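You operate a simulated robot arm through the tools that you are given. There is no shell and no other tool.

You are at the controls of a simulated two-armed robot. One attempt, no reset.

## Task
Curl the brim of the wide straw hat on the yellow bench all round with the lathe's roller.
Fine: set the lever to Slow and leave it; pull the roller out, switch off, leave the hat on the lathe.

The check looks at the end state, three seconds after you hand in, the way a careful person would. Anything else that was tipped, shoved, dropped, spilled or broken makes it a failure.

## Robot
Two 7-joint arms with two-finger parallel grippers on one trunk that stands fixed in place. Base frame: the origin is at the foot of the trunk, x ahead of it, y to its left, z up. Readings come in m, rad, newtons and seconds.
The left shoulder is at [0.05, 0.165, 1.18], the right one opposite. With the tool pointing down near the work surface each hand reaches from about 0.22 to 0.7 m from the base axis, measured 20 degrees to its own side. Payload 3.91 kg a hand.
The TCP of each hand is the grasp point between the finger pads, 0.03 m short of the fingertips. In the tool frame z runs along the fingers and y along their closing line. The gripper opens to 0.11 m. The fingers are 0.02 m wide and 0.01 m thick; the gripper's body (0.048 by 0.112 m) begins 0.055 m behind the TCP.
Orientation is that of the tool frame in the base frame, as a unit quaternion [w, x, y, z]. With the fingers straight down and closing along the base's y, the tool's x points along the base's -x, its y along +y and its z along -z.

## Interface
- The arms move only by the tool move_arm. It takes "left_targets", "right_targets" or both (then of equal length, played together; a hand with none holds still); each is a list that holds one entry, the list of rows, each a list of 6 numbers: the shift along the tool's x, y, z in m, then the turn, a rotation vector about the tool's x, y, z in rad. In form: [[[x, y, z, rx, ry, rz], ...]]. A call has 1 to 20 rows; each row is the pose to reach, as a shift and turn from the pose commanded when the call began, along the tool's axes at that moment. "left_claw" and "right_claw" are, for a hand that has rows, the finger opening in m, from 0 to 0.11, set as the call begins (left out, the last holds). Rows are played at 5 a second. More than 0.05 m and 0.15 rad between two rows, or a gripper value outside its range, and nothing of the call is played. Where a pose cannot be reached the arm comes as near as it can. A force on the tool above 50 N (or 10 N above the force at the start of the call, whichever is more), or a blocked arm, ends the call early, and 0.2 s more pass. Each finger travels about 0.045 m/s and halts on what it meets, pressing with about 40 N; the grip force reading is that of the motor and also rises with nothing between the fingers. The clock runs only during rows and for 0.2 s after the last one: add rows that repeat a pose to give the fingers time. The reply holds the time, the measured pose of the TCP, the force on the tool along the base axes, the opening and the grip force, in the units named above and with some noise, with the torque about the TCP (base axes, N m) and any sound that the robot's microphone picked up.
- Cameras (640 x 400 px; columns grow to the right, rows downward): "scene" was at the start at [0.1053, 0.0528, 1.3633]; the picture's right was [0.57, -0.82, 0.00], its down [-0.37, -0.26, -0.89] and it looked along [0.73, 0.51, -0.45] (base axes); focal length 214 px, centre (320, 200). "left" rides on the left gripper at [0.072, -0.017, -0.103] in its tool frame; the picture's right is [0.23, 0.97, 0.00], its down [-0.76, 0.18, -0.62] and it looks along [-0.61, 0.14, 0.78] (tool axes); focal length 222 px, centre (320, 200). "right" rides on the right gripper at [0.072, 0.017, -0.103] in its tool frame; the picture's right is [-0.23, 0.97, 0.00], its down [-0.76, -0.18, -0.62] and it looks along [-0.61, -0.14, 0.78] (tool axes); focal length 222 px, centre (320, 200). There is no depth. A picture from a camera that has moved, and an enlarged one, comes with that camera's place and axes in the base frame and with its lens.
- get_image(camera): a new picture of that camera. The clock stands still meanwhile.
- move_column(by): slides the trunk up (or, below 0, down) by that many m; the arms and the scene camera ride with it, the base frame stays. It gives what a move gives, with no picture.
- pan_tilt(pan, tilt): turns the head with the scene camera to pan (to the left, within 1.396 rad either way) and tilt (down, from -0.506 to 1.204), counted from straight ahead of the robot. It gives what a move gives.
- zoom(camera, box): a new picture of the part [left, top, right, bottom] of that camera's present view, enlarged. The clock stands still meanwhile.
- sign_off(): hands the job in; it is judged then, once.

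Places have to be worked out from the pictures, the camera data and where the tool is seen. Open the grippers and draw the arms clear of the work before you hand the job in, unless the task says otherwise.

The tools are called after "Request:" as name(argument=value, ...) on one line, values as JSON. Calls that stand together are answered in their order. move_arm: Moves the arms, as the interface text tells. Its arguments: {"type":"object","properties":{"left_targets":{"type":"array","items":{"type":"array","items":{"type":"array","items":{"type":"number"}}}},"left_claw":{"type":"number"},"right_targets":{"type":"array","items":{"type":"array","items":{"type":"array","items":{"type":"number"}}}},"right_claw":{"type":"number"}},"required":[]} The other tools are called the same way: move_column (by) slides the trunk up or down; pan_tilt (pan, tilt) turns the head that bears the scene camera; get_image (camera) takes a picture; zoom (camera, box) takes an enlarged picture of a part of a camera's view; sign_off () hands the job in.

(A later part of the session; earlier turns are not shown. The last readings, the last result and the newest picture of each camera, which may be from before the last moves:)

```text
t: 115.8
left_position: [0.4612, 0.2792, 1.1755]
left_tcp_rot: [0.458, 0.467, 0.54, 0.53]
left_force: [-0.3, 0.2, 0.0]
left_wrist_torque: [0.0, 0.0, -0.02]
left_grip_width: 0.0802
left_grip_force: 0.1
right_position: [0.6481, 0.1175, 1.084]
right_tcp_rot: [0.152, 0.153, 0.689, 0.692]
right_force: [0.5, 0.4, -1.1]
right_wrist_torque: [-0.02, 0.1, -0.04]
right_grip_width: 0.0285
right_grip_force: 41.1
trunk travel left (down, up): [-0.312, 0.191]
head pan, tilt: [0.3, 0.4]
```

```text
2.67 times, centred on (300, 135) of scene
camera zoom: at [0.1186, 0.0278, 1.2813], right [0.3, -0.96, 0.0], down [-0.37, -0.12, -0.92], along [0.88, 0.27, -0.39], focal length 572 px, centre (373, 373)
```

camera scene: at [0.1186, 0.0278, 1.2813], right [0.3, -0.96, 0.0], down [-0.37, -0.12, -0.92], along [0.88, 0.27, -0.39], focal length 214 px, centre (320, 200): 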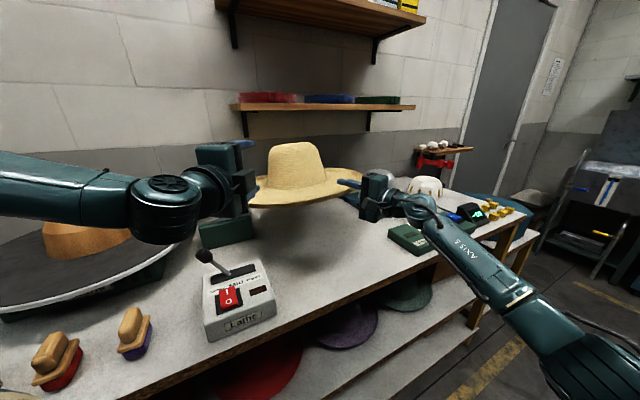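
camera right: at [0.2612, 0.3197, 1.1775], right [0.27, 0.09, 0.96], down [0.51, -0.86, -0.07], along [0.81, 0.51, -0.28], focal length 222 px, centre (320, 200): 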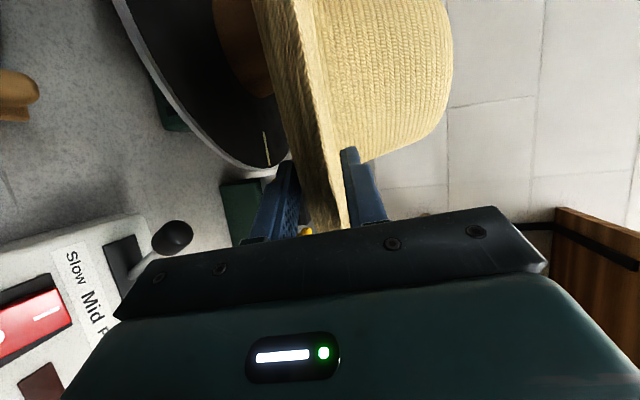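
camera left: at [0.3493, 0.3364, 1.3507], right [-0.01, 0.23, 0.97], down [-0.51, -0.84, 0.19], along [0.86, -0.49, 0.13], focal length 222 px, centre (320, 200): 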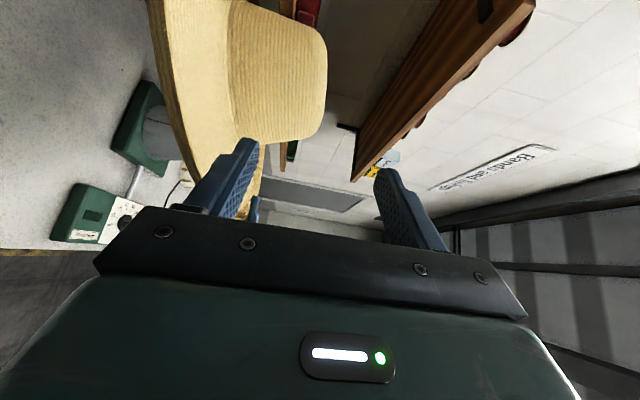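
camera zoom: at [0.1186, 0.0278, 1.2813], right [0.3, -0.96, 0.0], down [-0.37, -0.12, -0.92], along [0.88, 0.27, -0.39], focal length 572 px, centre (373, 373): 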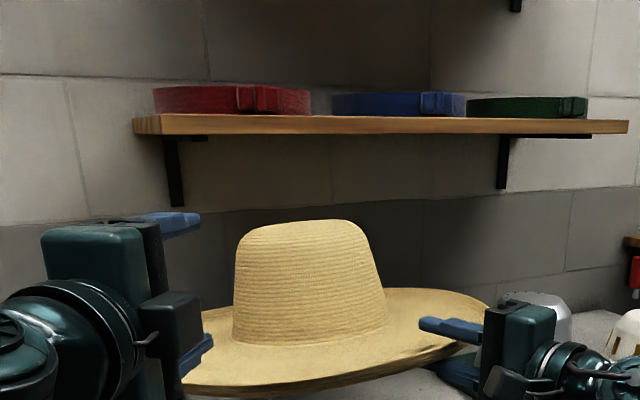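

The belts and shelf are as before. I raise the hat by 8.5 cm to the left hand's height and check its tilt edge-on through the left camera.

Request:
move_arm(right_targets=[[[0, 0.03, 0, 0, 0, 0], [0, 0.06, 0, 0, 0, 0], [0, 0.088, 0, 0, 0, 0]]])

Request:
get_image(camera="left")

Request:
zoom(camera="scene", box=[180, 60, 420, 210])

Request:
get_image(camera="right")

```text
t: 116.6
left_position: [0.4611, 0.2794, 1.1765]
left_tcp_rot: [0.459, 0.467, 0.54, 0.529]
left_force: [0.3, -1.1, -0.4]
left_wrist_torque: [0.0, 0.02, 0.0]
left_grip_width: 0.0798
left_grip_force: 0.1
right_position: [0.6467, 0.1162, 1.1727]
right_tcp_rot: [0.152, 0.152, 0.69, 0.691]
right_force: [-0.3, -0.5, -1.6]
right_wrist_torque: [-0.16, 0.11, 0.03]
right_grip_width: 0.0281
right_grip_force: 39.9
trunk travel left (down, up): [-0.312, 0.191]
head pan, tilt: [0.3, 0.4]
```

```text
taken
camera left: at [0.3486, 0.3364, 1.1608], right [-0.01, 0.23, 0.97], down [-0.51, -0.84, 0.19], along [0.86, -0.49, 0.13], focal length 222 px, centre (320, 200)
```

left: 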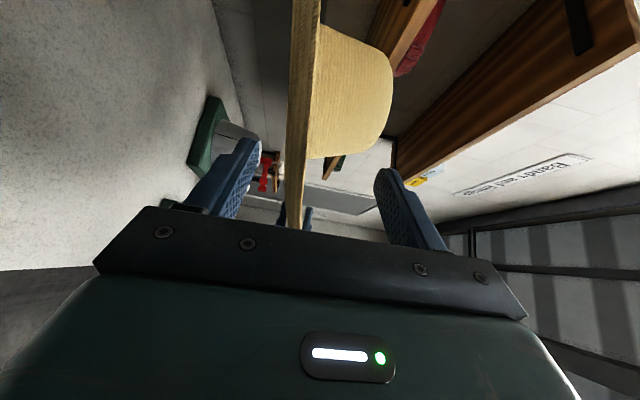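

```text
2.67 times, centred on (300, 135) of scene
camera zoom: at [0.1185, 0.0279, 1.2813], right [0.3, -0.96, 0.0], down [-0.37, -0.12, -0.92], along [0.88, 0.27, -0.39], focal length 572 px, centre (373, 373)
```

zoom: 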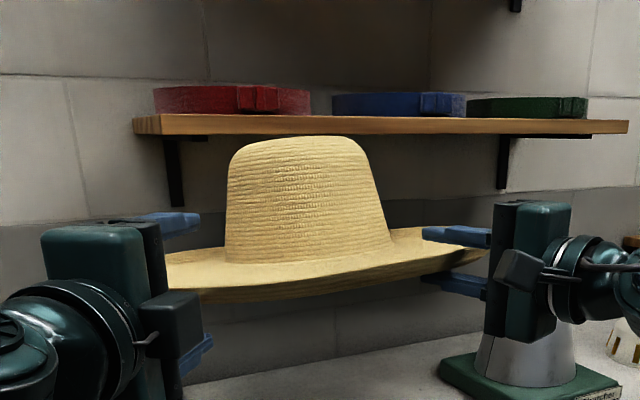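

```text
taken
camera right: at [0.5369, 0.0538, 1.1903], right [0.21, -0.1, 0.97], down [0.43, -0.89, -0.18], along [0.88, 0.45, -0.14], focal length 222 px, centre (320, 200)
```

right: 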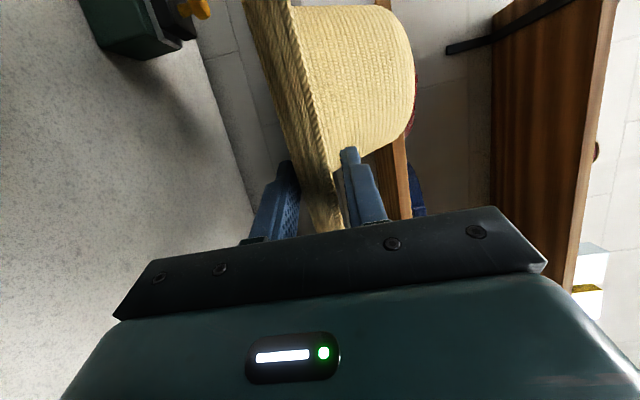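

The hat droops about 8° away from the right hand since touching the shelf (still firmly gripped). I pitch the right tool up 0.14 rad to level it, then check again.

Request:
move_arm(right_targets=[[[0, 0, 0, -0.07, 0, 0], [0, 0, 0, -0.14, 0, 0]]])

Request:
get_image(camera="left")

Request:
zoom(camera="scene", box=[180, 60, 420, 210])

```text
t: 117.2
left_position: [0.4613, 0.2797, 1.1752]
left_tcp_rot: [0.459, 0.467, 0.54, 0.529]
left_force: [0.8, 0.5, 0.9]
left_wrist_torque: [0.0, 0.03, -0.01]
left_grip_width: 0.0802
left_grip_force: 0.1
right_position: [0.6471, 0.1178, 1.1731]
right_tcp_rot: [0.164, 0.142, 0.639, 0.738]
right_force: [0.3, 0.5, -1.4]
right_wrist_torque: [-0.21, 0.11, -0.01]
right_grip_width: 0.0284
right_grip_force: 39.8
trunk travel left (down, up): [-0.312, 0.191]
head pan, tilt: [0.3, 0.4]
```

```text
taken
camera left: at [0.3489, 0.3363, 1.1608], right [-0.01, 0.23, 0.97], down [-0.51, -0.84, 0.19], along [0.86, -0.49, 0.13], focal length 222 px, centre (320, 200)
```

left: 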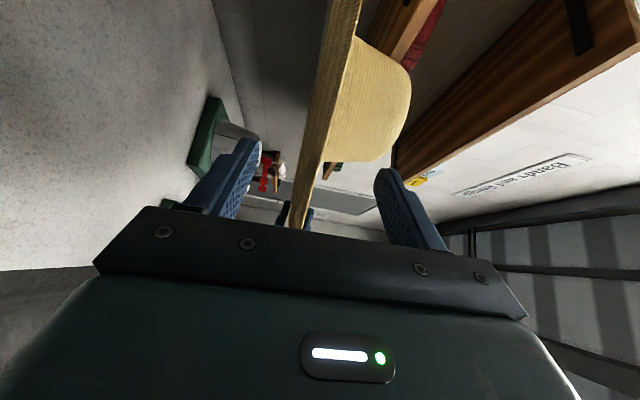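

```text
2.67 times, centred on (300, 135) of scene
camera zoom: at [0.1188, 0.0278, 1.2813], right [0.3, -0.96, 0.0], down [-0.37, -0.12, -0.92], along [0.88, 0.27, -0.39], focal length 572 px, centre (373, 373)
```

zoom: 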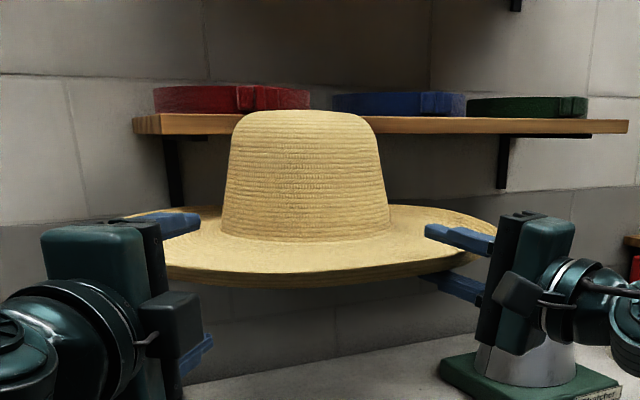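

The hat is level, and the brim runs midway between the left fingers. I advance the left hand 7.3 cm onto the rim.

Request:
move_arm(left_targets=[[[-0.0034, -0.0004, 0.0183, 0, 0, 0], [-0.0068, -0.0008, 0.0367, 0, 0, 0], [-0.0102, -0.0012, 0.055, 0, 0, 0], [-0.0136, -0.0016, 0.0733, 0, 0, 0]]], left_claw=0.08)

Request:
get_image(camera="left")

Request:
zoom(camera="scene", box=[180, 60, 420, 210])

```text
t: 118.2
left_position: [0.5373, 0.274, 1.172]
left_tcp_rot: [0.458, 0.467, 0.541, 0.529]
left_force: [0.9, -0.2, -0.2]
left_wrist_torque: [0.01, -0.01, 0.04]
left_grip_width: 0.0796
left_grip_force: 0.1
right_position: [0.6482, 0.1172, 1.1729]
right_tcp_rot: [0.163, 0.142, 0.639, 0.738]
right_force: [0.3, -0.2, -1.5]
right_wrist_torque: [-0.25, 0.1, -0.03]
right_grip_width: 0.0283
right_grip_force: 40.1
trunk travel left (down, up): [-0.312, 0.191]
head pan, tilt: [0.3, 0.4]
```

```text
taken
camera left: at [0.4244, 0.3312, 1.1574], right [-0.01, 0.23, 0.97], down [-0.51, -0.84, 0.19], along [0.86, -0.49, 0.13], focal length 222 px, centre (320, 200)
```

left: 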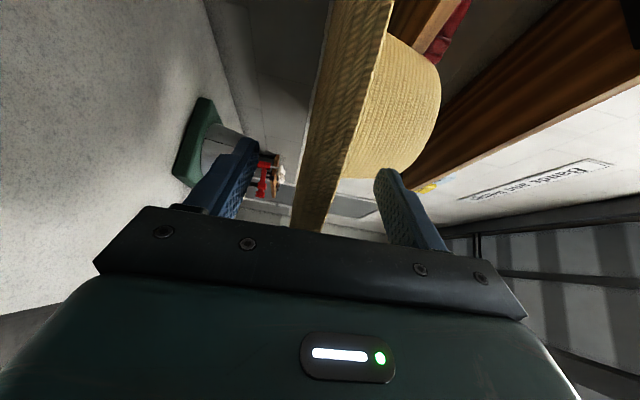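

```text
2.67 times, centred on (300, 135) of scene
camera zoom: at [0.1189, 0.0277, 1.2812], right [0.3, -0.96, 0.0], down [-0.37, -0.12, -0.92], along [0.88, 0.27, -0.39], focal length 572 px, centre (373, 373)
```

zoom: 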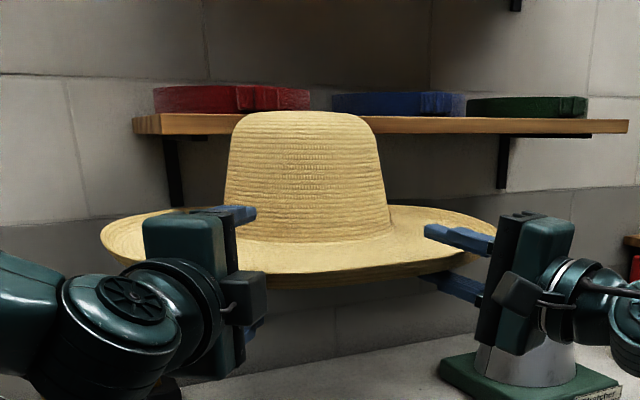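

The left fingers straddle the brim with about 4 cm overlap. I close the left gripper.

Request:
move_arm(left_targets=[[[0, 0, 0, 0, 0, 0], [0, 0, 0, 0, 0, 0], [0, 0, 0, 0, 0, 0], [0, 0, 0, 0, 0, 0], [0, 0, 0, 0, 0, 0], [0, 0, 0, 0, 0, 0]]], left_claw=0.0)

Request:
get_image(camera="left")

Request:
zoom(camera="scene", box=[180, 60, 420, 210])

```text
t: 119.6
left_position: [0.537, 0.2736, 1.1723]
left_tcp_rot: [0.459, 0.467, 0.539, 0.529]
left_force: [-0.3, -0.9, 0.4]
left_wrist_torque: [0.32, 0.09, 0.0]
left_grip_width: 0.0283
left_grip_force: 40.2
right_position: [0.6478, 0.1183, 1.1714]
right_tcp_rot: [0.162, 0.141, 0.639, 0.739]
right_force: [-0.2, -0.6, 0.0]
right_wrist_torque: [-0.27, 0.2, -0.04]
right_grip_width: 0.0286
right_grip_force: 39.6
trunk travel left (down, up): [-0.312, 0.191]
head pan, tilt: [0.3, 0.4]
```

```text
taken
camera left: at [0.4239, 0.3312, 1.1575], right [-0.01, 0.23, 0.97], down [-0.51, -0.84, 0.19], along [0.86, -0.49, 0.13], focal length 222 px, centre (320, 200)
```

left: 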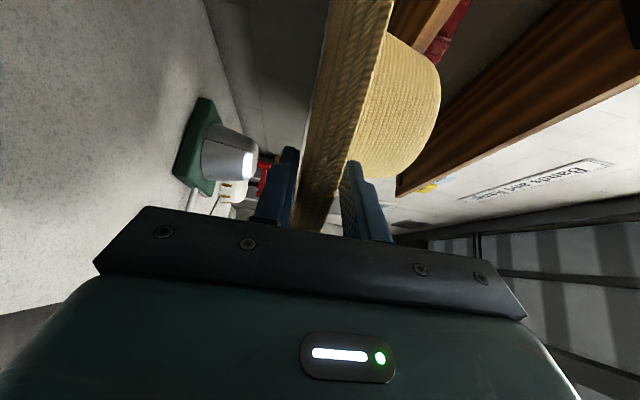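

```text
2.67 times, centred on (300, 135) of scene
camera zoom: at [0.1187, 0.0279, 1.2813], right [0.3, -0.96, 0.0], down [-0.37, -0.12, -0.92], along [0.88, 0.27, -0.39], focal length 572 px, centre (373, 373)
```

zoom: 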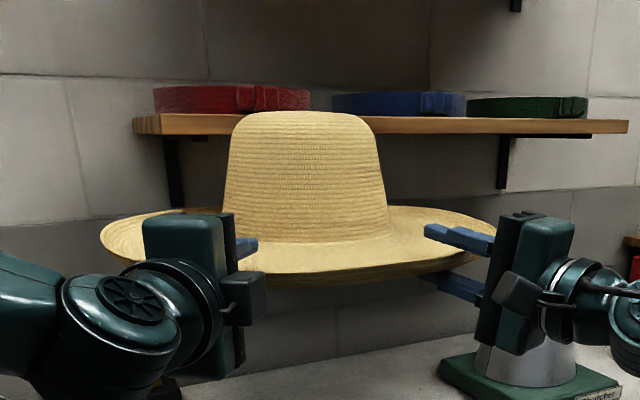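

Both hands hold the brim with hardly any strain. I open the right gripper and back it straight out.

Request:
move_arm(right_targets=[[[0, 0, 0, 0, 0, 0], [0, 0, 0, 0, 0, 0], [0, 0, 0, 0, 0, 0], [0, 0, 0, 0, 0, 0], [0, 0, 0, 0, 0, 0]]], right_claw=0.08)

Request:
get_image(camera="left")

Request:
zoom(camera="scene", box=[180, 60, 420, 210])

```text
t: 120.8
left_position: [0.5352, 0.274, 1.1725]
left_tcp_rot: [0.458, 0.468, 0.539, 0.53]
left_force: [0.2, -0.1, -0.1]
left_wrist_torque: [-0.06, 0.23, 0.04]
left_grip_width: 0.0282
left_grip_force: 39.7
right_position: [0.6483, 0.1176, 1.1715]
right_tcp_rot: [0.162, 0.141, 0.64, 0.738]
right_force: [-0.2, 0.4, 0.4]
right_wrist_torque: [0.0, 0.01, -0.02]
right_grip_width: 0.08
right_grip_force: 0.2
trunk travel left (down, up): [-0.312, 0.191]
head pan, tilt: [0.3, 0.4]
```

```text
taken
camera left: at [0.424, 0.3312, 1.1576], right [-0.01, 0.23, 0.97], down [-0.51, -0.84, 0.19], along [0.86, -0.49, 0.13], focal length 222 px, centre (320, 200)
```

left: 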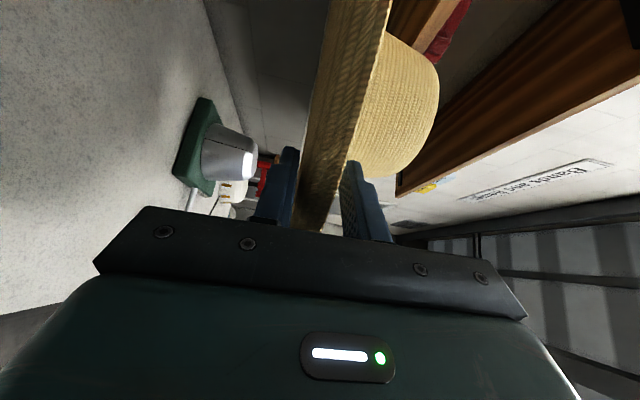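

```text
2.67 times, centred on (300, 135) of scene
camera zoom: at [0.1187, 0.0279, 1.2813], right [0.3, -0.96, 0.0], down [-0.37, -0.12, -0.92], along [0.88, 0.27, -0.39], focal length 572 px, centre (373, 373)
```

zoom: 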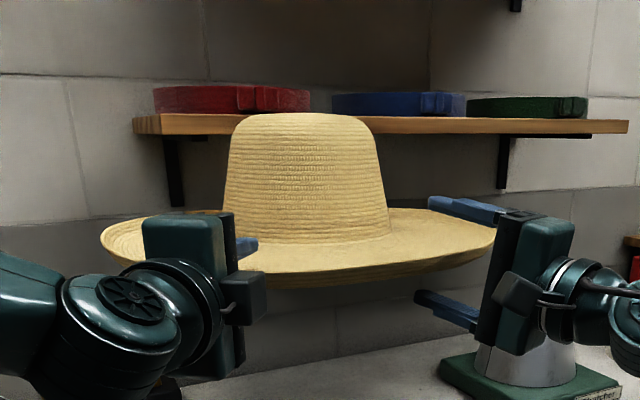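

The left hand holds the hat level on its own. I withdraw the right hand backward and away to the right.

Request:
move_arm(right_targets=[[[0, 0, -0.04, 0, 0, 0], [0, 0, -0.08, 0, 0, 0], [0, 0, -0.12, 0, 0, 0], [0, 0, -0.16, 0, 0, 0], [0, 0.015, -0.2, 0, 0, 0], [0, 0.03, -0.24, 0, 0, 0], [0, 0.045, -0.28, 0, 0, 0], [0, 0.06, -0.32, 0, 0, 0]]])

Request:
get_image(camera="scene")

```text
t: 122.6
left_position: [0.5358, 0.2746, 1.1729]
left_tcp_rot: [0.458, 0.467, 0.54, 0.53]
left_force: [-0.1, 0.5, 1.2]
left_wrist_torque: [-0.06, 0.27, 0.0]
left_grip_width: 0.0284
left_grip_force: 39.9
right_position: [0.51, -0.1785, 1.1875]
right_tcp_rot: [0.162, 0.142, 0.64, 0.737]
right_force: [-1.0, -0.2, -0.3]
right_wrist_torque: [-0.01, -0.02, 0.03]
right_grip_width: 0.0801
right_grip_force: 0.0
trunk travel left (down, up): [-0.312, 0.191]
head pan, tilt: [0.3, 0.4]
```

```text
taken
camera scene: at [0.1186, 0.0277, 1.2813], right [0.3, -0.96, 0.0], down [-0.37, -0.11, -0.92], along [0.88, 0.27, -0.39], focal length 214 px, centre (320, 200)
```

scene: 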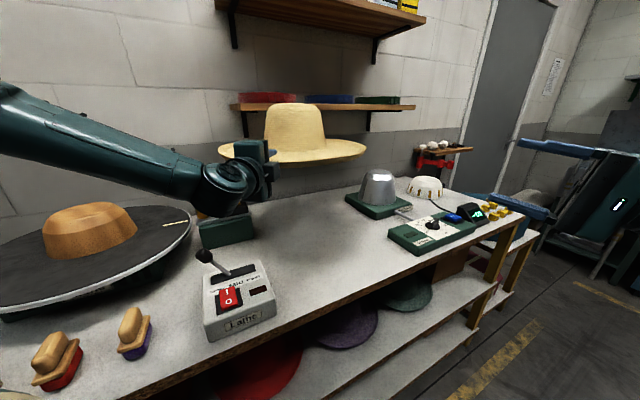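

Now I swing the hat with the left arm around its shoulder toward the lathe, about half the arc first, keeping z≈1.17.

Request:
move_arm(left_targets=[[[0.0358, 0, -0.0056, 0, 0.079, -0.0015], [0.0711, 0, -0.0136, 0, 0.158, -0.003], [0.1056, 0, -0.0243, 0, 0.237, -0.0045], [0.1392, -0.0005, -0.0372, 0, 0.316, -0.006], [0.1715, -0.0007, -0.0528, 0, 0.395, -0.0075], [0.2027, -0.001, -0.0705, 0, 0.474, -0.009]]])

Request:
pan_tilt(pan=0.8, tilt=0.35)

Request:
get_image(camera="scene")

```text
t: 124.0
left_position: [0.4368, 0.4688, 1.1726]
left_tcp_rot: [0.321, 0.324, 0.635, 0.623]
left_force: [-2.2, 0.4, -0.5]
left_wrist_torque: [0.02, -0.03, 0.06]
left_grip_width: 0.0285
left_grip_force: 40.4
right_position: [0.5099, -0.1787, 1.1884]
right_tcp_rot: [0.162, 0.142, 0.639, 0.739]
right_force: [0.2, 0.0, 0.2]
right_wrist_torque: [-0.03, 0.0, 0.03]
right_grip_width: 0.0801
right_grip_force: 0.0
trunk travel left (down, up): [-0.312, 0.191]
head pan, tilt: [0.3, 0.4]
```

```text
t: 125.0
left_position: [0.4372, 0.4677, 1.1723]
left_tcp_rot: [0.322, 0.328, 0.634, 0.622]
left_force: [-0.9, 0.0, 0.1]
left_wrist_torque: [0.02, 0.25, 0.0]
left_grip_width: 0.0283
left_grip_force: 40.3
right_position: [0.5113, -0.1794, 1.1877]
right_tcp_rot: [0.163, 0.142, 0.64, 0.738]
right_force: [0.1, -0.4, -0.3]
right_wrist_torque: [0.0, 0.0, -0.01]
right_grip_width: 0.08
right_grip_force: 0.0
trunk travel left (down, up): [-0.312, 0.191]
head pan, tilt: [0.799, 0.351]
```

```text
taken
camera scene: at [0.0952, 0.0672, 1.2858], right [0.72, -0.7, 0.0], down [-0.24, -0.25, -0.94], along [0.66, 0.67, -0.34], focal length 214 px, centre (320, 200)
```

scene: 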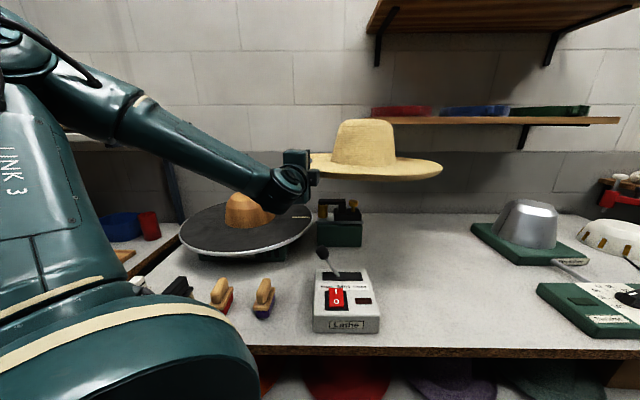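

Smooth and level. I finish the arc to the point over the block, heading 58°.

Request:
move_arm(left_targets=[[[0.0351, 0, -0.0046, 0, 0.0791, -0.0015], [0.0697, 0, -0.0118, 0, 0.1583, -0.0029], [0.1034, 0, -0.0214, 0, 0.2374, -0.0043], [0.1362, -0.0003, -0.0333, 0, 0.3166, -0.0058], [0.168, -0.0006, -0.0476, 0, 0.3957, -0.0072]]])

Request:
pan_tilt(pan=1.0, tilt=0.35)

Request:
get_image(camera="scene")

Request:
get_image(camera="left")

```text
t: 126.2
left_position: [0.2994, 0.5762, 1.1711]
left_tcp_rot: [0.193, 0.195, 0.687, 0.673]
left_force: [0.1, -0.7, 0.1]
left_wrist_torque: [-0.06, 0.25, 0.0]
left_grip_width: 0.0281
left_grip_force: 40.2
right_position: [0.5114, -0.1787, 1.1875]
right_tcp_rot: [0.162, 0.141, 0.64, 0.738]
right_force: [-0.2, -0.2, -0.5]
right_wrist_torque: [0.01, -0.04, -0.03]
right_grip_width: 0.08
right_grip_force: 0.1
trunk travel left (down, up): [-0.312, 0.191]
head pan, tilt: [0.799, 0.351]
```

```text
t: 126.9
left_position: [0.3013, 0.5758, 1.172]
left_tcp_rot: [0.193, 0.197, 0.686, 0.674]
left_force: [-0.6, 0.9, 0.0]
left_wrist_torque: [-0.06, 0.25, 0.0]
left_grip_width: 0.0281
left_grip_force: 39.4
right_position: [0.5112, -0.1789, 1.1877]
right_tcp_rot: [0.163, 0.142, 0.639, 0.738]
right_force: [0.4, -0.4, 0.5]
right_wrist_torque: [0.0, 0.01, 0.0]
right_grip_width: 0.08
right_grip_force: 0.0
trunk travel left (down, up): [-0.312, 0.191]
head pan, tilt: [1.0, 0.351]
```

```text
taken
camera scene: at [0.0805, 0.0789, 1.2858], right [0.84, -0.54, 0.0], down [-0.19, -0.29, -0.94], along [0.51, 0.79, -0.34], focal length 214 px, centre (320, 200)
```

scene: 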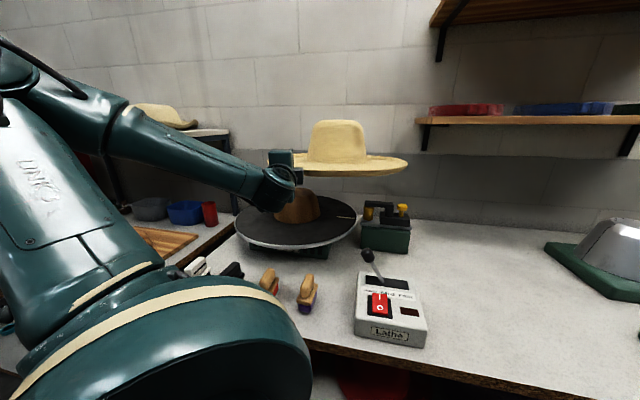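

```text
taken
camera left: at [0.1852, 0.5259, 1.1575], right [-0.18, 0.14, 0.97], down [0.32, -0.93, 0.19], along [0.93, 0.34, 0.13], focal length 222 px, centre (320, 200)
```

left: 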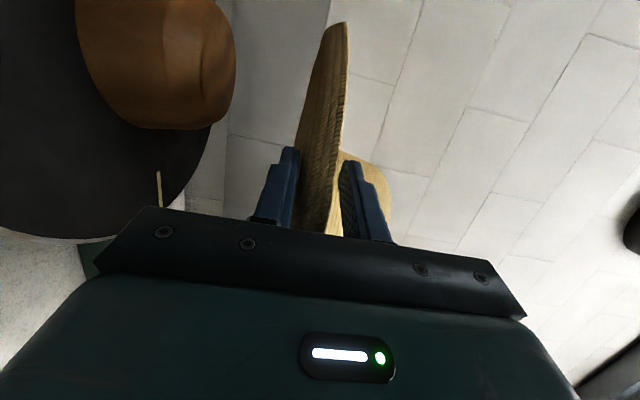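

In this view the hat's centre is clearly to the right of the block, so the hat seems to have pivoted in the grip during the swing. I zoom to measure it before lowering anything.

Request:
zoom(camera="scene", box=[220, 100, 430, 260])

Request:
zoom(camera="left", box=[60, 0, 420, 240])

```text
2.50 times, centred on (325, 180) of scene
camera zoom: at [0.0805, 0.0789, 1.2858], right [0.84, -0.54, 0.0], down [-0.19, -0.29, -0.94], along [0.51, 0.79, -0.34], focal length 536 px, centre (308, 250)
```

zoom: 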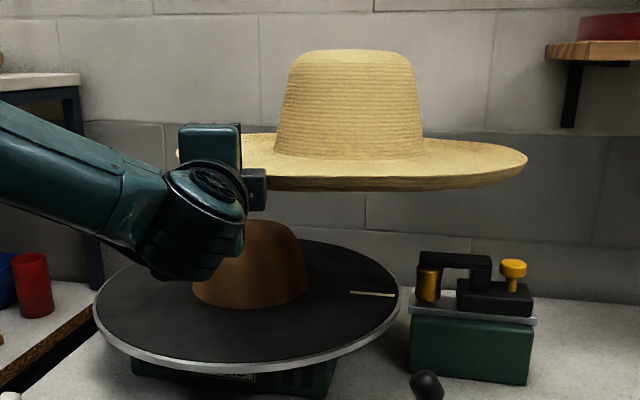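

```text
1.67 times, centred on (240, 120) of left
camera zoom: at [0.1852, 0.5259, 1.1575], right [-0.18, 0.14, 0.97], down [0.32, -0.93, 0.19], along [0.93, 0.34, 0.13], focal length 370 px, centre (453, 333)
```

zoom: 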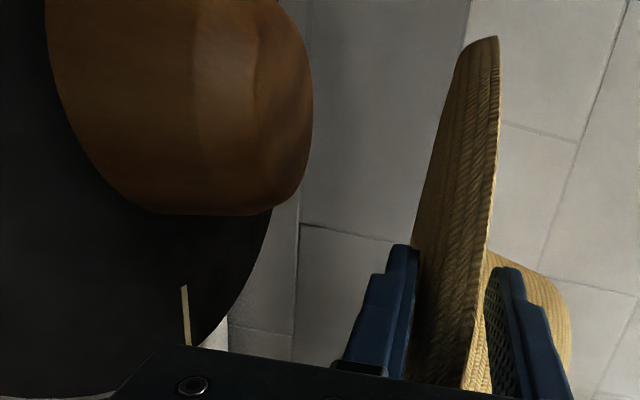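

The hat has pivoted: its centre is at about (0.510, 0.648), i.e. 0.22 m from the left TCP in direction 19°, still level. I simply shift the hand slowly by (-0.098, +0.107) so the crown comes over the block.

Request:
move_arm(left_targets=[[[0.0087, 0, 0.0024, 0, 0, 0], [0.0233, 0, 0.0065, 0, 0, 0], [0.0408, 0, 0.0114, 0, 0, 0], [0.0583, 0, 0.0163, 0, 0, 0], [0.0757, 0, 0.0212, 0, 0, 0], [0.0932, 0, 0.0261, 0, 0, 0], [0.1107, 0, 0.031, 0, 0, 0], [0.1252, 0, 0.035, 0, 0, 0], [0.134, 0, 0.0375, 0, 0, 0], [0.1398, 0, 0.0391, 0, 0, 0]]])

Request:
zoom(camera="scene", box=[180, 90, 430, 260])

Request:
get_image(camera="left")

```text
t: 129.1
left_position: [0.2071, 0.6846, 1.1749]
left_tcp_rot: [0.193, 0.195, 0.688, 0.672]
left_force: [0.2, 0.0, 1.0]
left_wrist_torque: [-0.06, 0.24, -0.01]
left_grip_width: 0.0282
left_grip_force: 40.2
left hand out of reach, approached as far as the arm can: row 10
right_position: [0.511, -0.1786, 1.1877]
right_tcp_rot: [0.162, 0.141, 0.639, 0.739]
right_force: [-0.2, 0.6, 0.0]
right_wrist_torque: [-0.03, -0.01, 0.0]
right_grip_width: 0.0799
right_grip_force: 0.1
trunk travel left (down, up): [-0.312, 0.191]
head pan, tilt: [1.0, 0.351]
```

```text
2.35 times, centred on (305, 175) of scene
camera zoom: at [0.0805, 0.0789, 1.2858], right [0.84, -0.54, 0.0], down [-0.19, -0.29, -0.94], along [0.51, 0.79, -0.34], focal length 505 px, centre (355, 259)
```

zoom: 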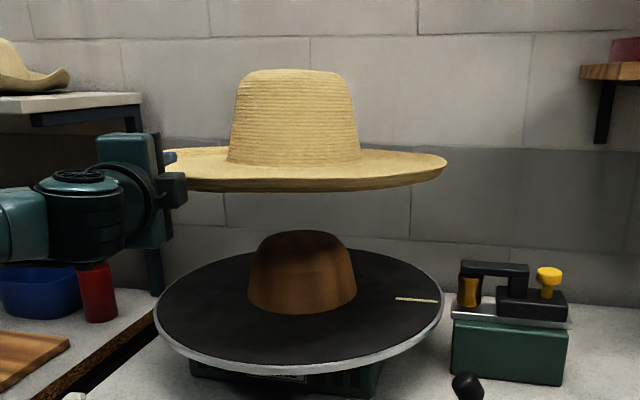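

```text
taken
camera left: at [0.0908, 0.6345, 1.1597], right [-0.18, 0.14, 0.97], down [0.32, -0.93, 0.19], along [0.93, 0.35, 0.13], focal length 222 px, centre (320, 200)
```

left: 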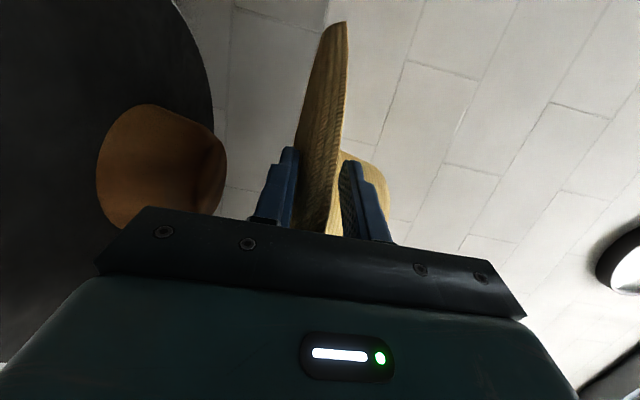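

The crown's bearing (63.8°) matches the block's (63.7°) and the computed centre (0.411, 0.754) matches the lathe centre. I lower with the trunk, first 9 cm.

Request:
move_column(by=-0.09)

Request:
zoom(camera="scene", box=[180, 70, 430, 240])

Request:
get_image(camera="left")

```text
t: 130.3
left_position: [0.2064, 0.6852, 1.0853]
left_tcp_rot: [0.193, 0.195, 0.688, 0.672]
left_force: [0.0, 0.2, 0.1]
left_wrist_torque: [-0.08, 0.25, 0.0]
left_grip_width: 0.0284
left_grip_force: 40.2
right_position: [0.511, -0.179, 1.0976]
right_tcp_rot: [0.162, 0.142, 0.639, 0.739]
right_force: [0.1, -0.1, -0.2]
right_wrist_torque: [0.01, 0.0, -0.04]
right_grip_width: 0.0801
right_grip_force: 0.0
trunk travel left (down, up): [-0.222, 0.281]
head pan, tilt: [1.0, 0.351]
```

```text
2.35 times, centred on (305, 155) of scene
camera zoom: at [0.0804, 0.0789, 1.1959], right [0.84, -0.54, 0.0], down [-0.19, -0.29, -0.94], along [0.51, 0.79, -0.34], focal length 505 px, centre (355, 306)
```

zoom: 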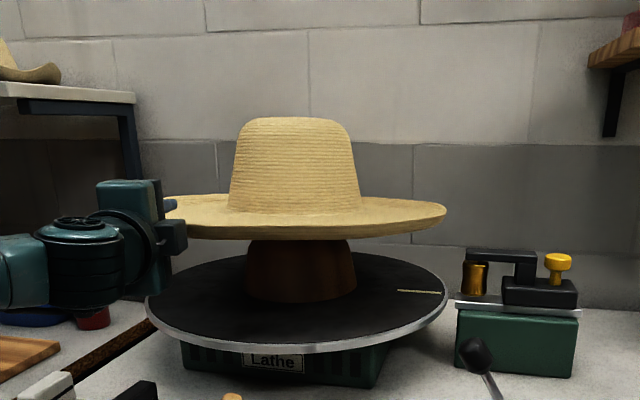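

```text
taken
camera left: at [0.0908, 0.6344, 1.0698], right [-0.18, 0.14, 0.97], down [0.32, -0.93, 0.19], along [0.93, 0.35, 0.13], focal length 222 px, centre (320, 200)
```

left: 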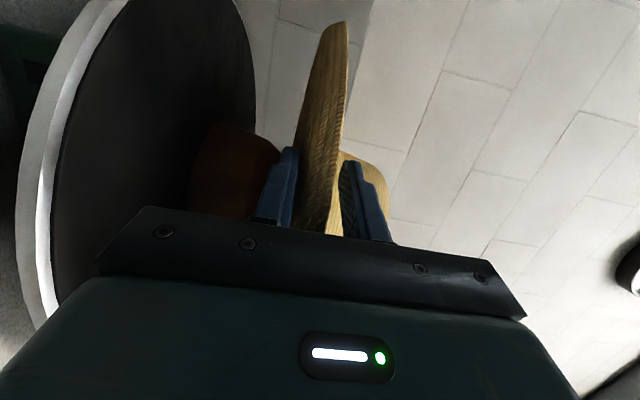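

Alignment is within a few millimetres and the block tapers. I lower 6 cm more, watching the forces.

Request:
move_column(by=-0.06)

Request:
zoom(camera="scene", box=[180, 70, 430, 240])

Request:
get_image(camera="left")

```text
t: 131.3
left_position: [0.2059, 0.6841, 1.0251]
left_tcp_rot: [0.194, 0.195, 0.688, 0.672]
left_force: [0.3, -0.3, -0.5]
left_wrist_torque: [-0.09, 0.26, 0.02]
left_grip_width: 0.0281
left_grip_force: 40.1
right_position: [0.5114, -0.1794, 1.0376]
right_tcp_rot: [0.162, 0.142, 0.639, 0.738]
right_force: [0.5, -0.5, -0.2]
right_wrist_torque: [-0.03, 0.04, 0.0]
right_grip_width: 0.0801
right_grip_force: 0.0
trunk travel left (down, up): [-0.162, 0.341]
head pan, tilt: [1.0, 0.351]
```

```text
2.35 times, centred on (305, 155) of scene
camera zoom: at [0.0804, 0.0789, 1.1358], right [0.84, -0.54, 0.0], down [-0.19, -0.29, -0.94], along [0.51, 0.79, -0.34], focal length 505 px, centre (355, 306)
```

zoom: 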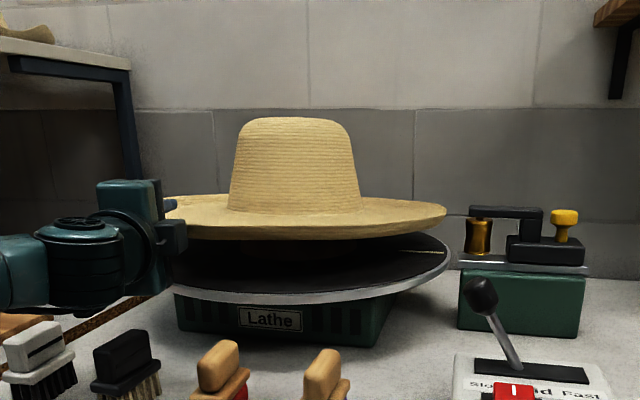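

```text
taken
camera left: at [0.0909, 0.6344, 1.0098], right [-0.18, 0.14, 0.97], down [0.32, -0.93, 0.19], along [0.93, 0.35, 0.13], focal length 222 px, centre (320, 200)
```

left: 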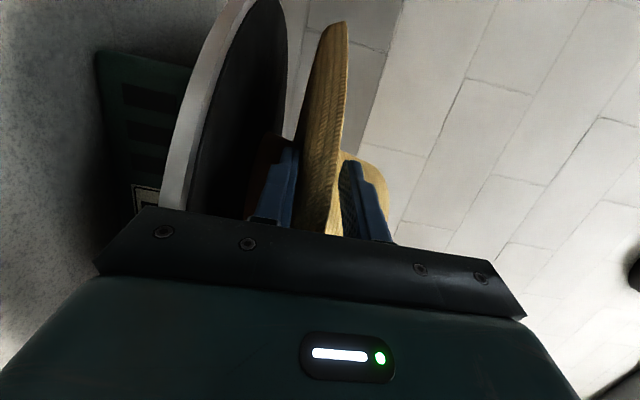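

Still no contact force. I lower another 2.5 cm.

Request:
move_column(by=-0.025)

Request:
zoom(camera="scene", box=[180, 70, 430, 240])

Request:
get_image(camera="left")

```text
t: 132.1
left_position: [0.2064, 0.6842, 0.9984]
left_tcp_rot: [0.193, 0.195, 0.688, 0.672]
left_force: [1.4, 0.8, -0.1]
left_wrist_torque: [-0.02, 0.16, 0.1]
left_grip_width: 0.0282
left_grip_force: 39.9
right_position: [0.5114, -0.1785, 1.0121]
right_tcp_rot: [0.162, 0.142, 0.639, 0.738]
right_force: [-0.1, -0.8, -0.3]
right_wrist_torque: [-0.01, 0.02, -0.04]
right_grip_width: 0.0802
right_grip_force: 0.0
trunk travel left (down, up): [-0.137, 0.366]
head pan, tilt: [1.0, 0.351]
```

```text
2.35 times, centred on (305, 155) of scene
camera zoom: at [0.0805, 0.079, 1.1108], right [0.84, -0.54, 0.0], down [-0.19, -0.29, -0.94], along [0.51, 0.79, -0.34], focal length 505 px, centre (355, 306)
```

zoom: 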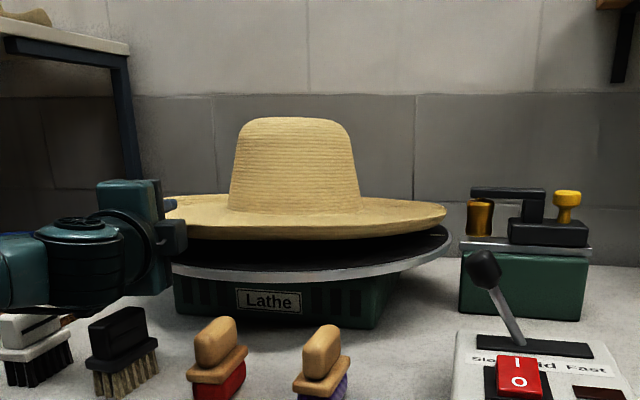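

```text
taken
camera left: at [0.0909, 0.6345, 0.9846], right [-0.18, 0.14, 0.97], down [0.32, -0.93, 0.19], along [0.93, 0.35, 0.13], focal length 222 px, centre (320, 200)
```

left: 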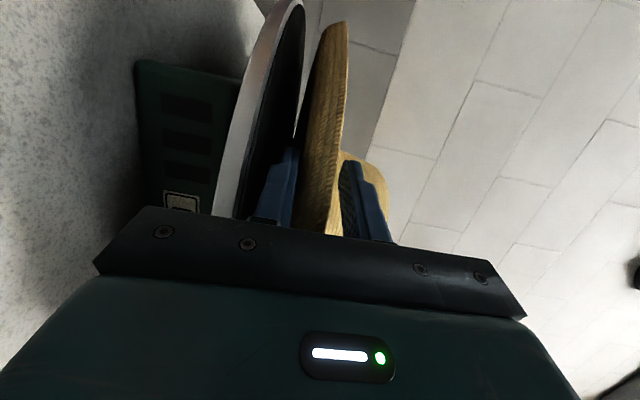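

There is only a slight touch (1.5 N), so the crown is over the block. I release gently: open to 5 cm, so the lower finger stays above the disc while the hat settles.

Request:
move_arm(left_targets=[[[0, 0, 0, 0, 0, 0], [0, 0, 0, 0, 0, 0], [0, 0, 0, 0, 0, 0], [0, 0, 0, 0, 0, 0]]], left_claw=0.05)

Request:
zoom(camera="scene", box=[180, 70, 430, 240])

Request:
get_image(camera="left")

```text
t: 133.1
left_position: [0.2062, 0.6836, 0.999]
left_tcp_rot: [0.194, 0.195, 0.688, 0.672]
left_force: [1.2, 0.9, 1.5]
left_wrist_torque: [0.03, -0.02, 0.0]
left_grip_width: 0.0494
left_grip_force: 0.1
right_position: [0.512, -0.1787, 1.0128]
right_tcp_rot: [0.162, 0.142, 0.639, 0.738]
right_force: [0.0, -0.5, -1.1]
right_wrist_torque: [0.02, -0.03, 0.0]
right_grip_width: 0.0799
right_grip_force: 0.1
trunk travel left (down, up): [-0.137, 0.366]
head pan, tilt: [1.0, 0.351]
```

```text
2.35 times, centred on (305, 155) of scene
camera zoom: at [0.0804, 0.0786, 1.1109], right [0.84, -0.54, 0.0], down [-0.19, -0.29, -0.94], along [0.51, 0.79, -0.34], focal length 505 px, centre (355, 306)
```

zoom: 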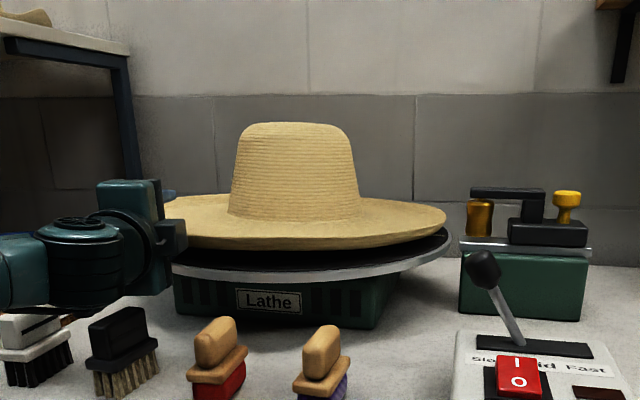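

```text
taken
camera left: at [0.0909, 0.6342, 0.9851], right [-0.18, 0.14, 0.97], down [0.32, -0.93, 0.19], along [0.93, 0.35, 0.13], focal length 222 px, centre (320, 200)
```

left: 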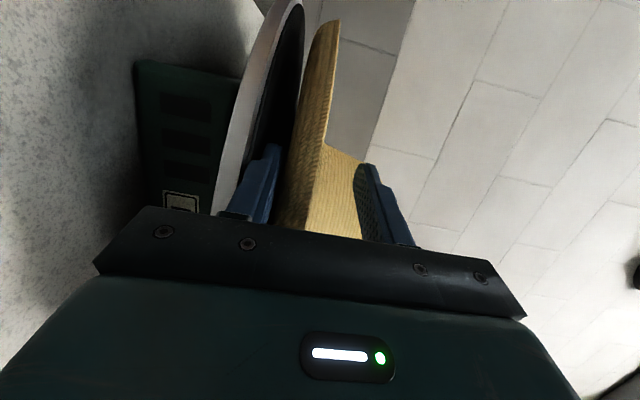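

The hat dropped a little and rests on the block and the lower finger. I withdraw the left hand radially outward.

Request:
move_arm(left_targets=[[[0.0126, 0, -0.0155, 0, 0, 0], [0.0253, 0, -0.031, 0, 0, 0], [0.0379, 0, -0.0465, 0, 0, 0], [0.0505, 0, -0.062, 0, 0, 0]]])

Request:
zoom(camera="scene", box=[180, 70, 430, 240])

Request:
get_image(camera="left")

```text
t: 134.1
left_position: [0.2063, 0.6844, 0.9996]
left_tcp_rot: [0.193, 0.195, 0.688, 0.672]
left_force: [0.3, -0.3, 2.1]
left_wrist_torque: [0.01, 0.01, 0.0]
left_grip_width: 0.0492
left_grip_force: 0.2
left hand out of reach, approached as far as the arm can: row 1, 2, 3, 4
right_position: [0.512, -0.1801, 1.0126]
right_tcp_rot: [0.163, 0.141, 0.639, 0.738]
right_force: [0.1, 0.7, -0.3]
right_wrist_torque: [0.0, 0.02, 0.02]
right_grip_width: 0.0797
right_grip_force: 0.1
trunk travel left (down, up): [-0.137, 0.366]
head pan, tilt: [1.0, 0.351]
```

```text
2.35 times, centred on (305, 155) of scene
camera zoom: at [0.0804, 0.0786, 1.1109], right [0.84, -0.54, 0.0], down [-0.19, -0.29, -0.94], along [0.51, 0.79, -0.34], focal length 505 px, centre (355, 306)
```

zoom: 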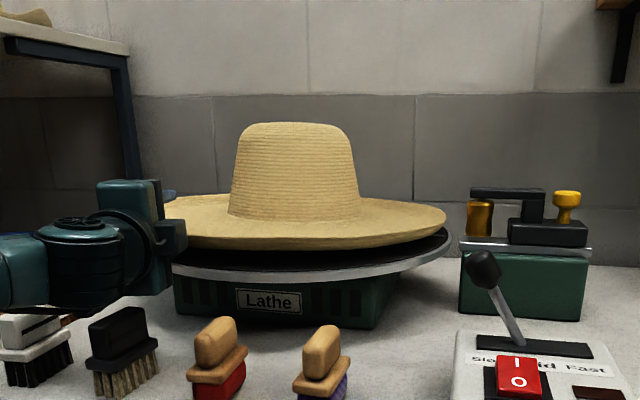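

```text
taken
camera left: at [0.0909, 0.6341, 0.985], right [-0.18, 0.14, 0.97], down [0.32, -0.93, 0.19], along [0.93, 0.35, 0.13], focal length 222 px, centre (320, 200)
```

left: 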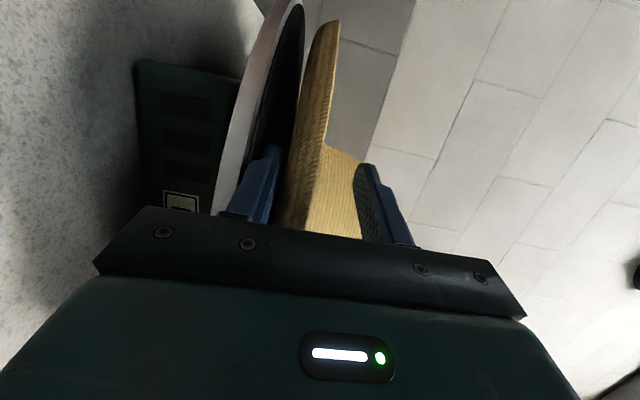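

That direction is out of reach for the arm. I back out along the tool axis instead.

Request:
move_arm(left_targets=[[[0, 0, -0.02, 0, 0, 0], [0, 0, -0.04, 0, 0, 0], [0, 0, -0.06, 0, 0, 0], [0, 0, -0.08, 0, 0, 0], [0, 0, -0.1, 0, 0, 0]]])

Request:
zoom(camera="scene", box=[180, 70, 430, 240])

Request:
get_image(camera="left")

```text
t: 135.2
left_position: [0.2158, 0.6267, 0.9914]
left_tcp_rot: [0.191, 0.19, 0.68, 0.682]
left_force: [1.5, 0.7, 13.6]
left_wrist_torque: [0.11, -0.11, -0.04]
left_grip_width: 0.0433
left_grip_force: 0.0
left hand out of reach, approached as far as the arm can: row 1, 2, 3, 4, 5
right_position: [0.5102, -0.1801, 1.0127]
right_tcp_rot: [0.162, 0.142, 0.639, 0.738]
right_force: [0.5, 1.0, 0.2]
right_wrist_torque: [0.0, 0.0, 0.04]
right_grip_width: 0.0801
right_grip_force: 0.0
trunk travel left (down, up): [-0.137, 0.366]
head pan, tilt: [1.0, 0.351]
stopped in row 5 (left hand): the force on the tool passed its limit at 60 N (the readings are from after the stop); the commanded pose is now the measured one
```

```text
2.35 times, centred on (305, 155) of scene
camera zoom: at [0.08, 0.078, 1.1105], right [0.84, -0.54, 0.0], down [-0.19, -0.29, -0.94], along [0.51, 0.79, -0.34], focal length 505 px, centre (355, 306)
```

zoom: 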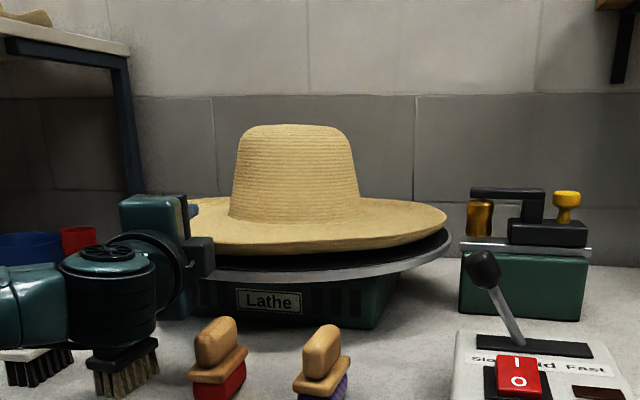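

```text
taken
camera left: at [0.1002, 0.5759, 0.9749], right [-0.2, 0.12, 0.97], down [0.32, -0.93, 0.18], along [0.93, 0.35, 0.15], focal length 222 px, centre (320, 200)
```

left: 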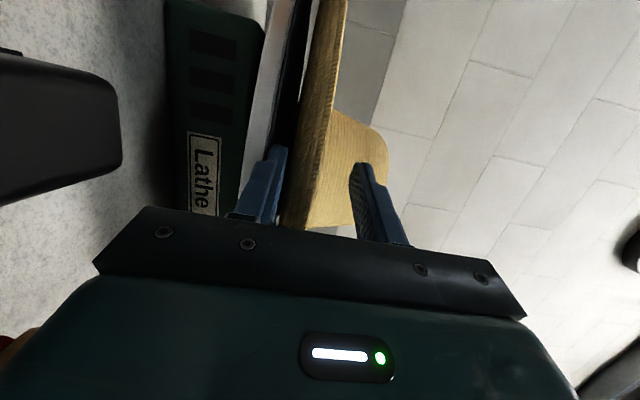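

The tool stopped at a force limit: the arm sagged while out of reach, and the wrist may be touching the black brush. I look closely before any move.

Request:
zoom(camera="scene", box=[165, 130, 275, 240])

Request:
get_image(camera="scene")

```text
3.64 times, centred on (220, 185) of scene
camera zoom: at [0.08, 0.078, 1.1105], right [0.84, -0.54, 0.0], down [-0.19, -0.29, -0.94], along [0.51, 0.79, -0.34], focal length 780 px, centre (684, 254)
```

zoom: 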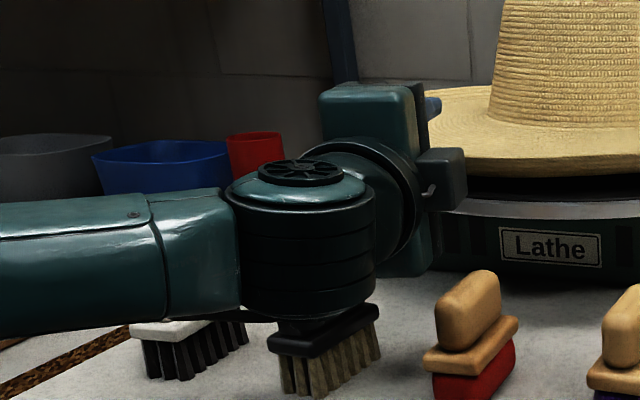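

```text
taken
camera scene: at [0.08, 0.078, 1.1105], right [0.84, -0.54, 0.0], down [-0.19, -0.29, -0.94], along [0.51, 0.79, -0.34], focal length 214 px, centre (320, 200)
```

scene: 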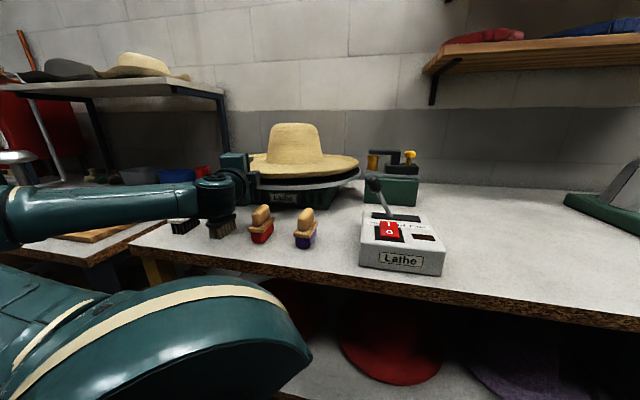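

The brushes haven't moved; the wrist housing is close above the black brush and the lower finger was pressing on the disc rim. I raise the trunk 1.5 cm to free both.

Request:
move_column(by=0.015)

Request:
zoom(camera="scene", box=[165, 110, 385, 240])

Request:
get_image(camera="left")

```text
t: 135.8
left_position: [0.2157, 0.6274, 1.0033]
left_tcp_rot: [0.192, 0.192, 0.683, 0.678]
left_force: [0.0, 0.4, -1.2]
left_wrist_torque: [0.0, -0.03, 0.01]
left_grip_width: 0.0505
left_grip_force: 0.8
right_position: [0.5129, -0.1786, 1.0265]
right_tcp_rot: [0.162, 0.141, 0.639, 0.738]
right_force: [0.4, -0.6, 0.1]
right_wrist_torque: [-0.01, -0.04, 0.0]
right_grip_width: 0.0799
right_grip_force: 0.1
trunk travel left (down, up): [-0.152, 0.351]
head pan, tilt: [1.0, 0.351]
```

```text
2.91 times, centred on (275, 175) of scene
camera zoom: at [0.0804, 0.0789, 1.1258], right [0.84, -0.54, 0.0], down [-0.19, -0.29, -0.94], along [0.51, 0.79, -0.34], focal length 624 px, centre (451, 273)
```

zoom: 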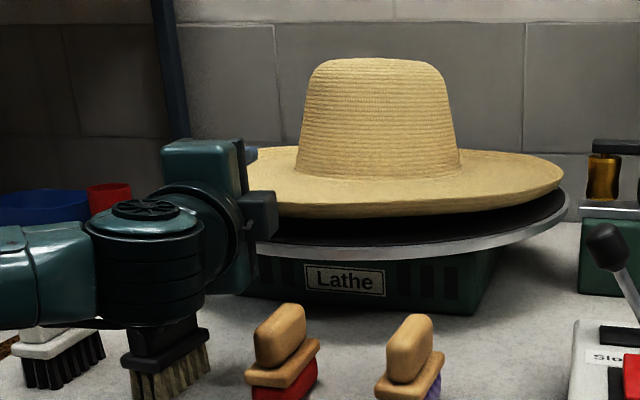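

```text
taken
camera left: at [0.1009, 0.5763, 0.9874], right [-0.19, 0.13, 0.97], down [0.32, -0.93, 0.18], along [0.93, 0.35, 0.14], focal length 222 px, centre (320, 200)
```

left: 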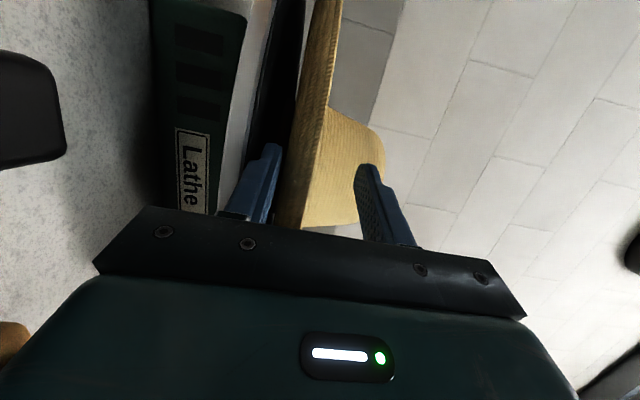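

Freed; the black brush still stands untouched. I'll exit along the proven arc around the shoulder (tangentially along the rim until the fingers leave it), first raising 8 mm more for brush clearance.

Request:
move_column(by=0.008)

Request:
move_arm(left_targets=[[[-0.0363, 0, 0.005, 0, 0, 0], [-0.0704, 0, 0.0082, 0, 0, 0], [-0.1046, 0, 0.0091, 0, 0, 0]]])

Request:
zoom(camera="scene", box=[165, 110, 385, 240])

```text
t: 136.4
left_position: [0.2169, 0.628, 1.0118]
left_tcp_rot: [0.192, 0.192, 0.682, 0.679]
left_force: [-0.2, 0.1, -0.2]
left_wrist_torque: [-0.01, 0.0, 0.01]
left_grip_width: 0.0505
left_grip_force: 0.1
right_position: [0.5121, -0.1786, 1.0349]
right_tcp_rot: [0.163, 0.142, 0.639, 0.738]
right_force: [-1.2, 0.1, 0.5]
right_wrist_torque: [0.02, 0.0, -0.04]
right_grip_width: 0.0798
right_grip_force: 0.1
trunk travel left (down, up): [-0.16, 0.343]
head pan, tilt: [1.0, 0.351]
```

```text
t: 137.2
left_position: [0.3106, 0.58, 1.0115]
left_tcp_rot: [0.192, 0.192, 0.682, 0.679]
left_force: [-0.4, 0.3, -0.4]
left_wrist_torque: [0.03, 0.0, 0.0]
left_grip_width: 0.0507
left_grip_force: 0.6
right_position: [0.512, -0.1783, 1.0347]
right_tcp_rot: [0.162, 0.142, 0.639, 0.738]
right_force: [-0.4, 0.2, 0.2]
right_wrist_torque: [-0.03, -0.01, 0.06]
right_grip_width: 0.0799
right_grip_force: 0.1
trunk travel left (down, up): [-0.16, 0.343]
head pan, tilt: [1.0, 0.351]
```

```text
2.91 times, centred on (275, 175) of scene
camera zoom: at [0.0803, 0.0789, 1.1338], right [0.84, -0.54, 0.0], down [-0.19, -0.29, -0.94], along [0.51, 0.79, -0.34], focal length 624 px, centre (451, 273)
```

zoom: 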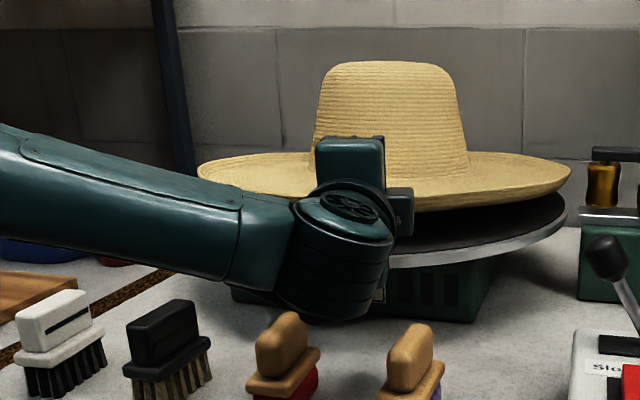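

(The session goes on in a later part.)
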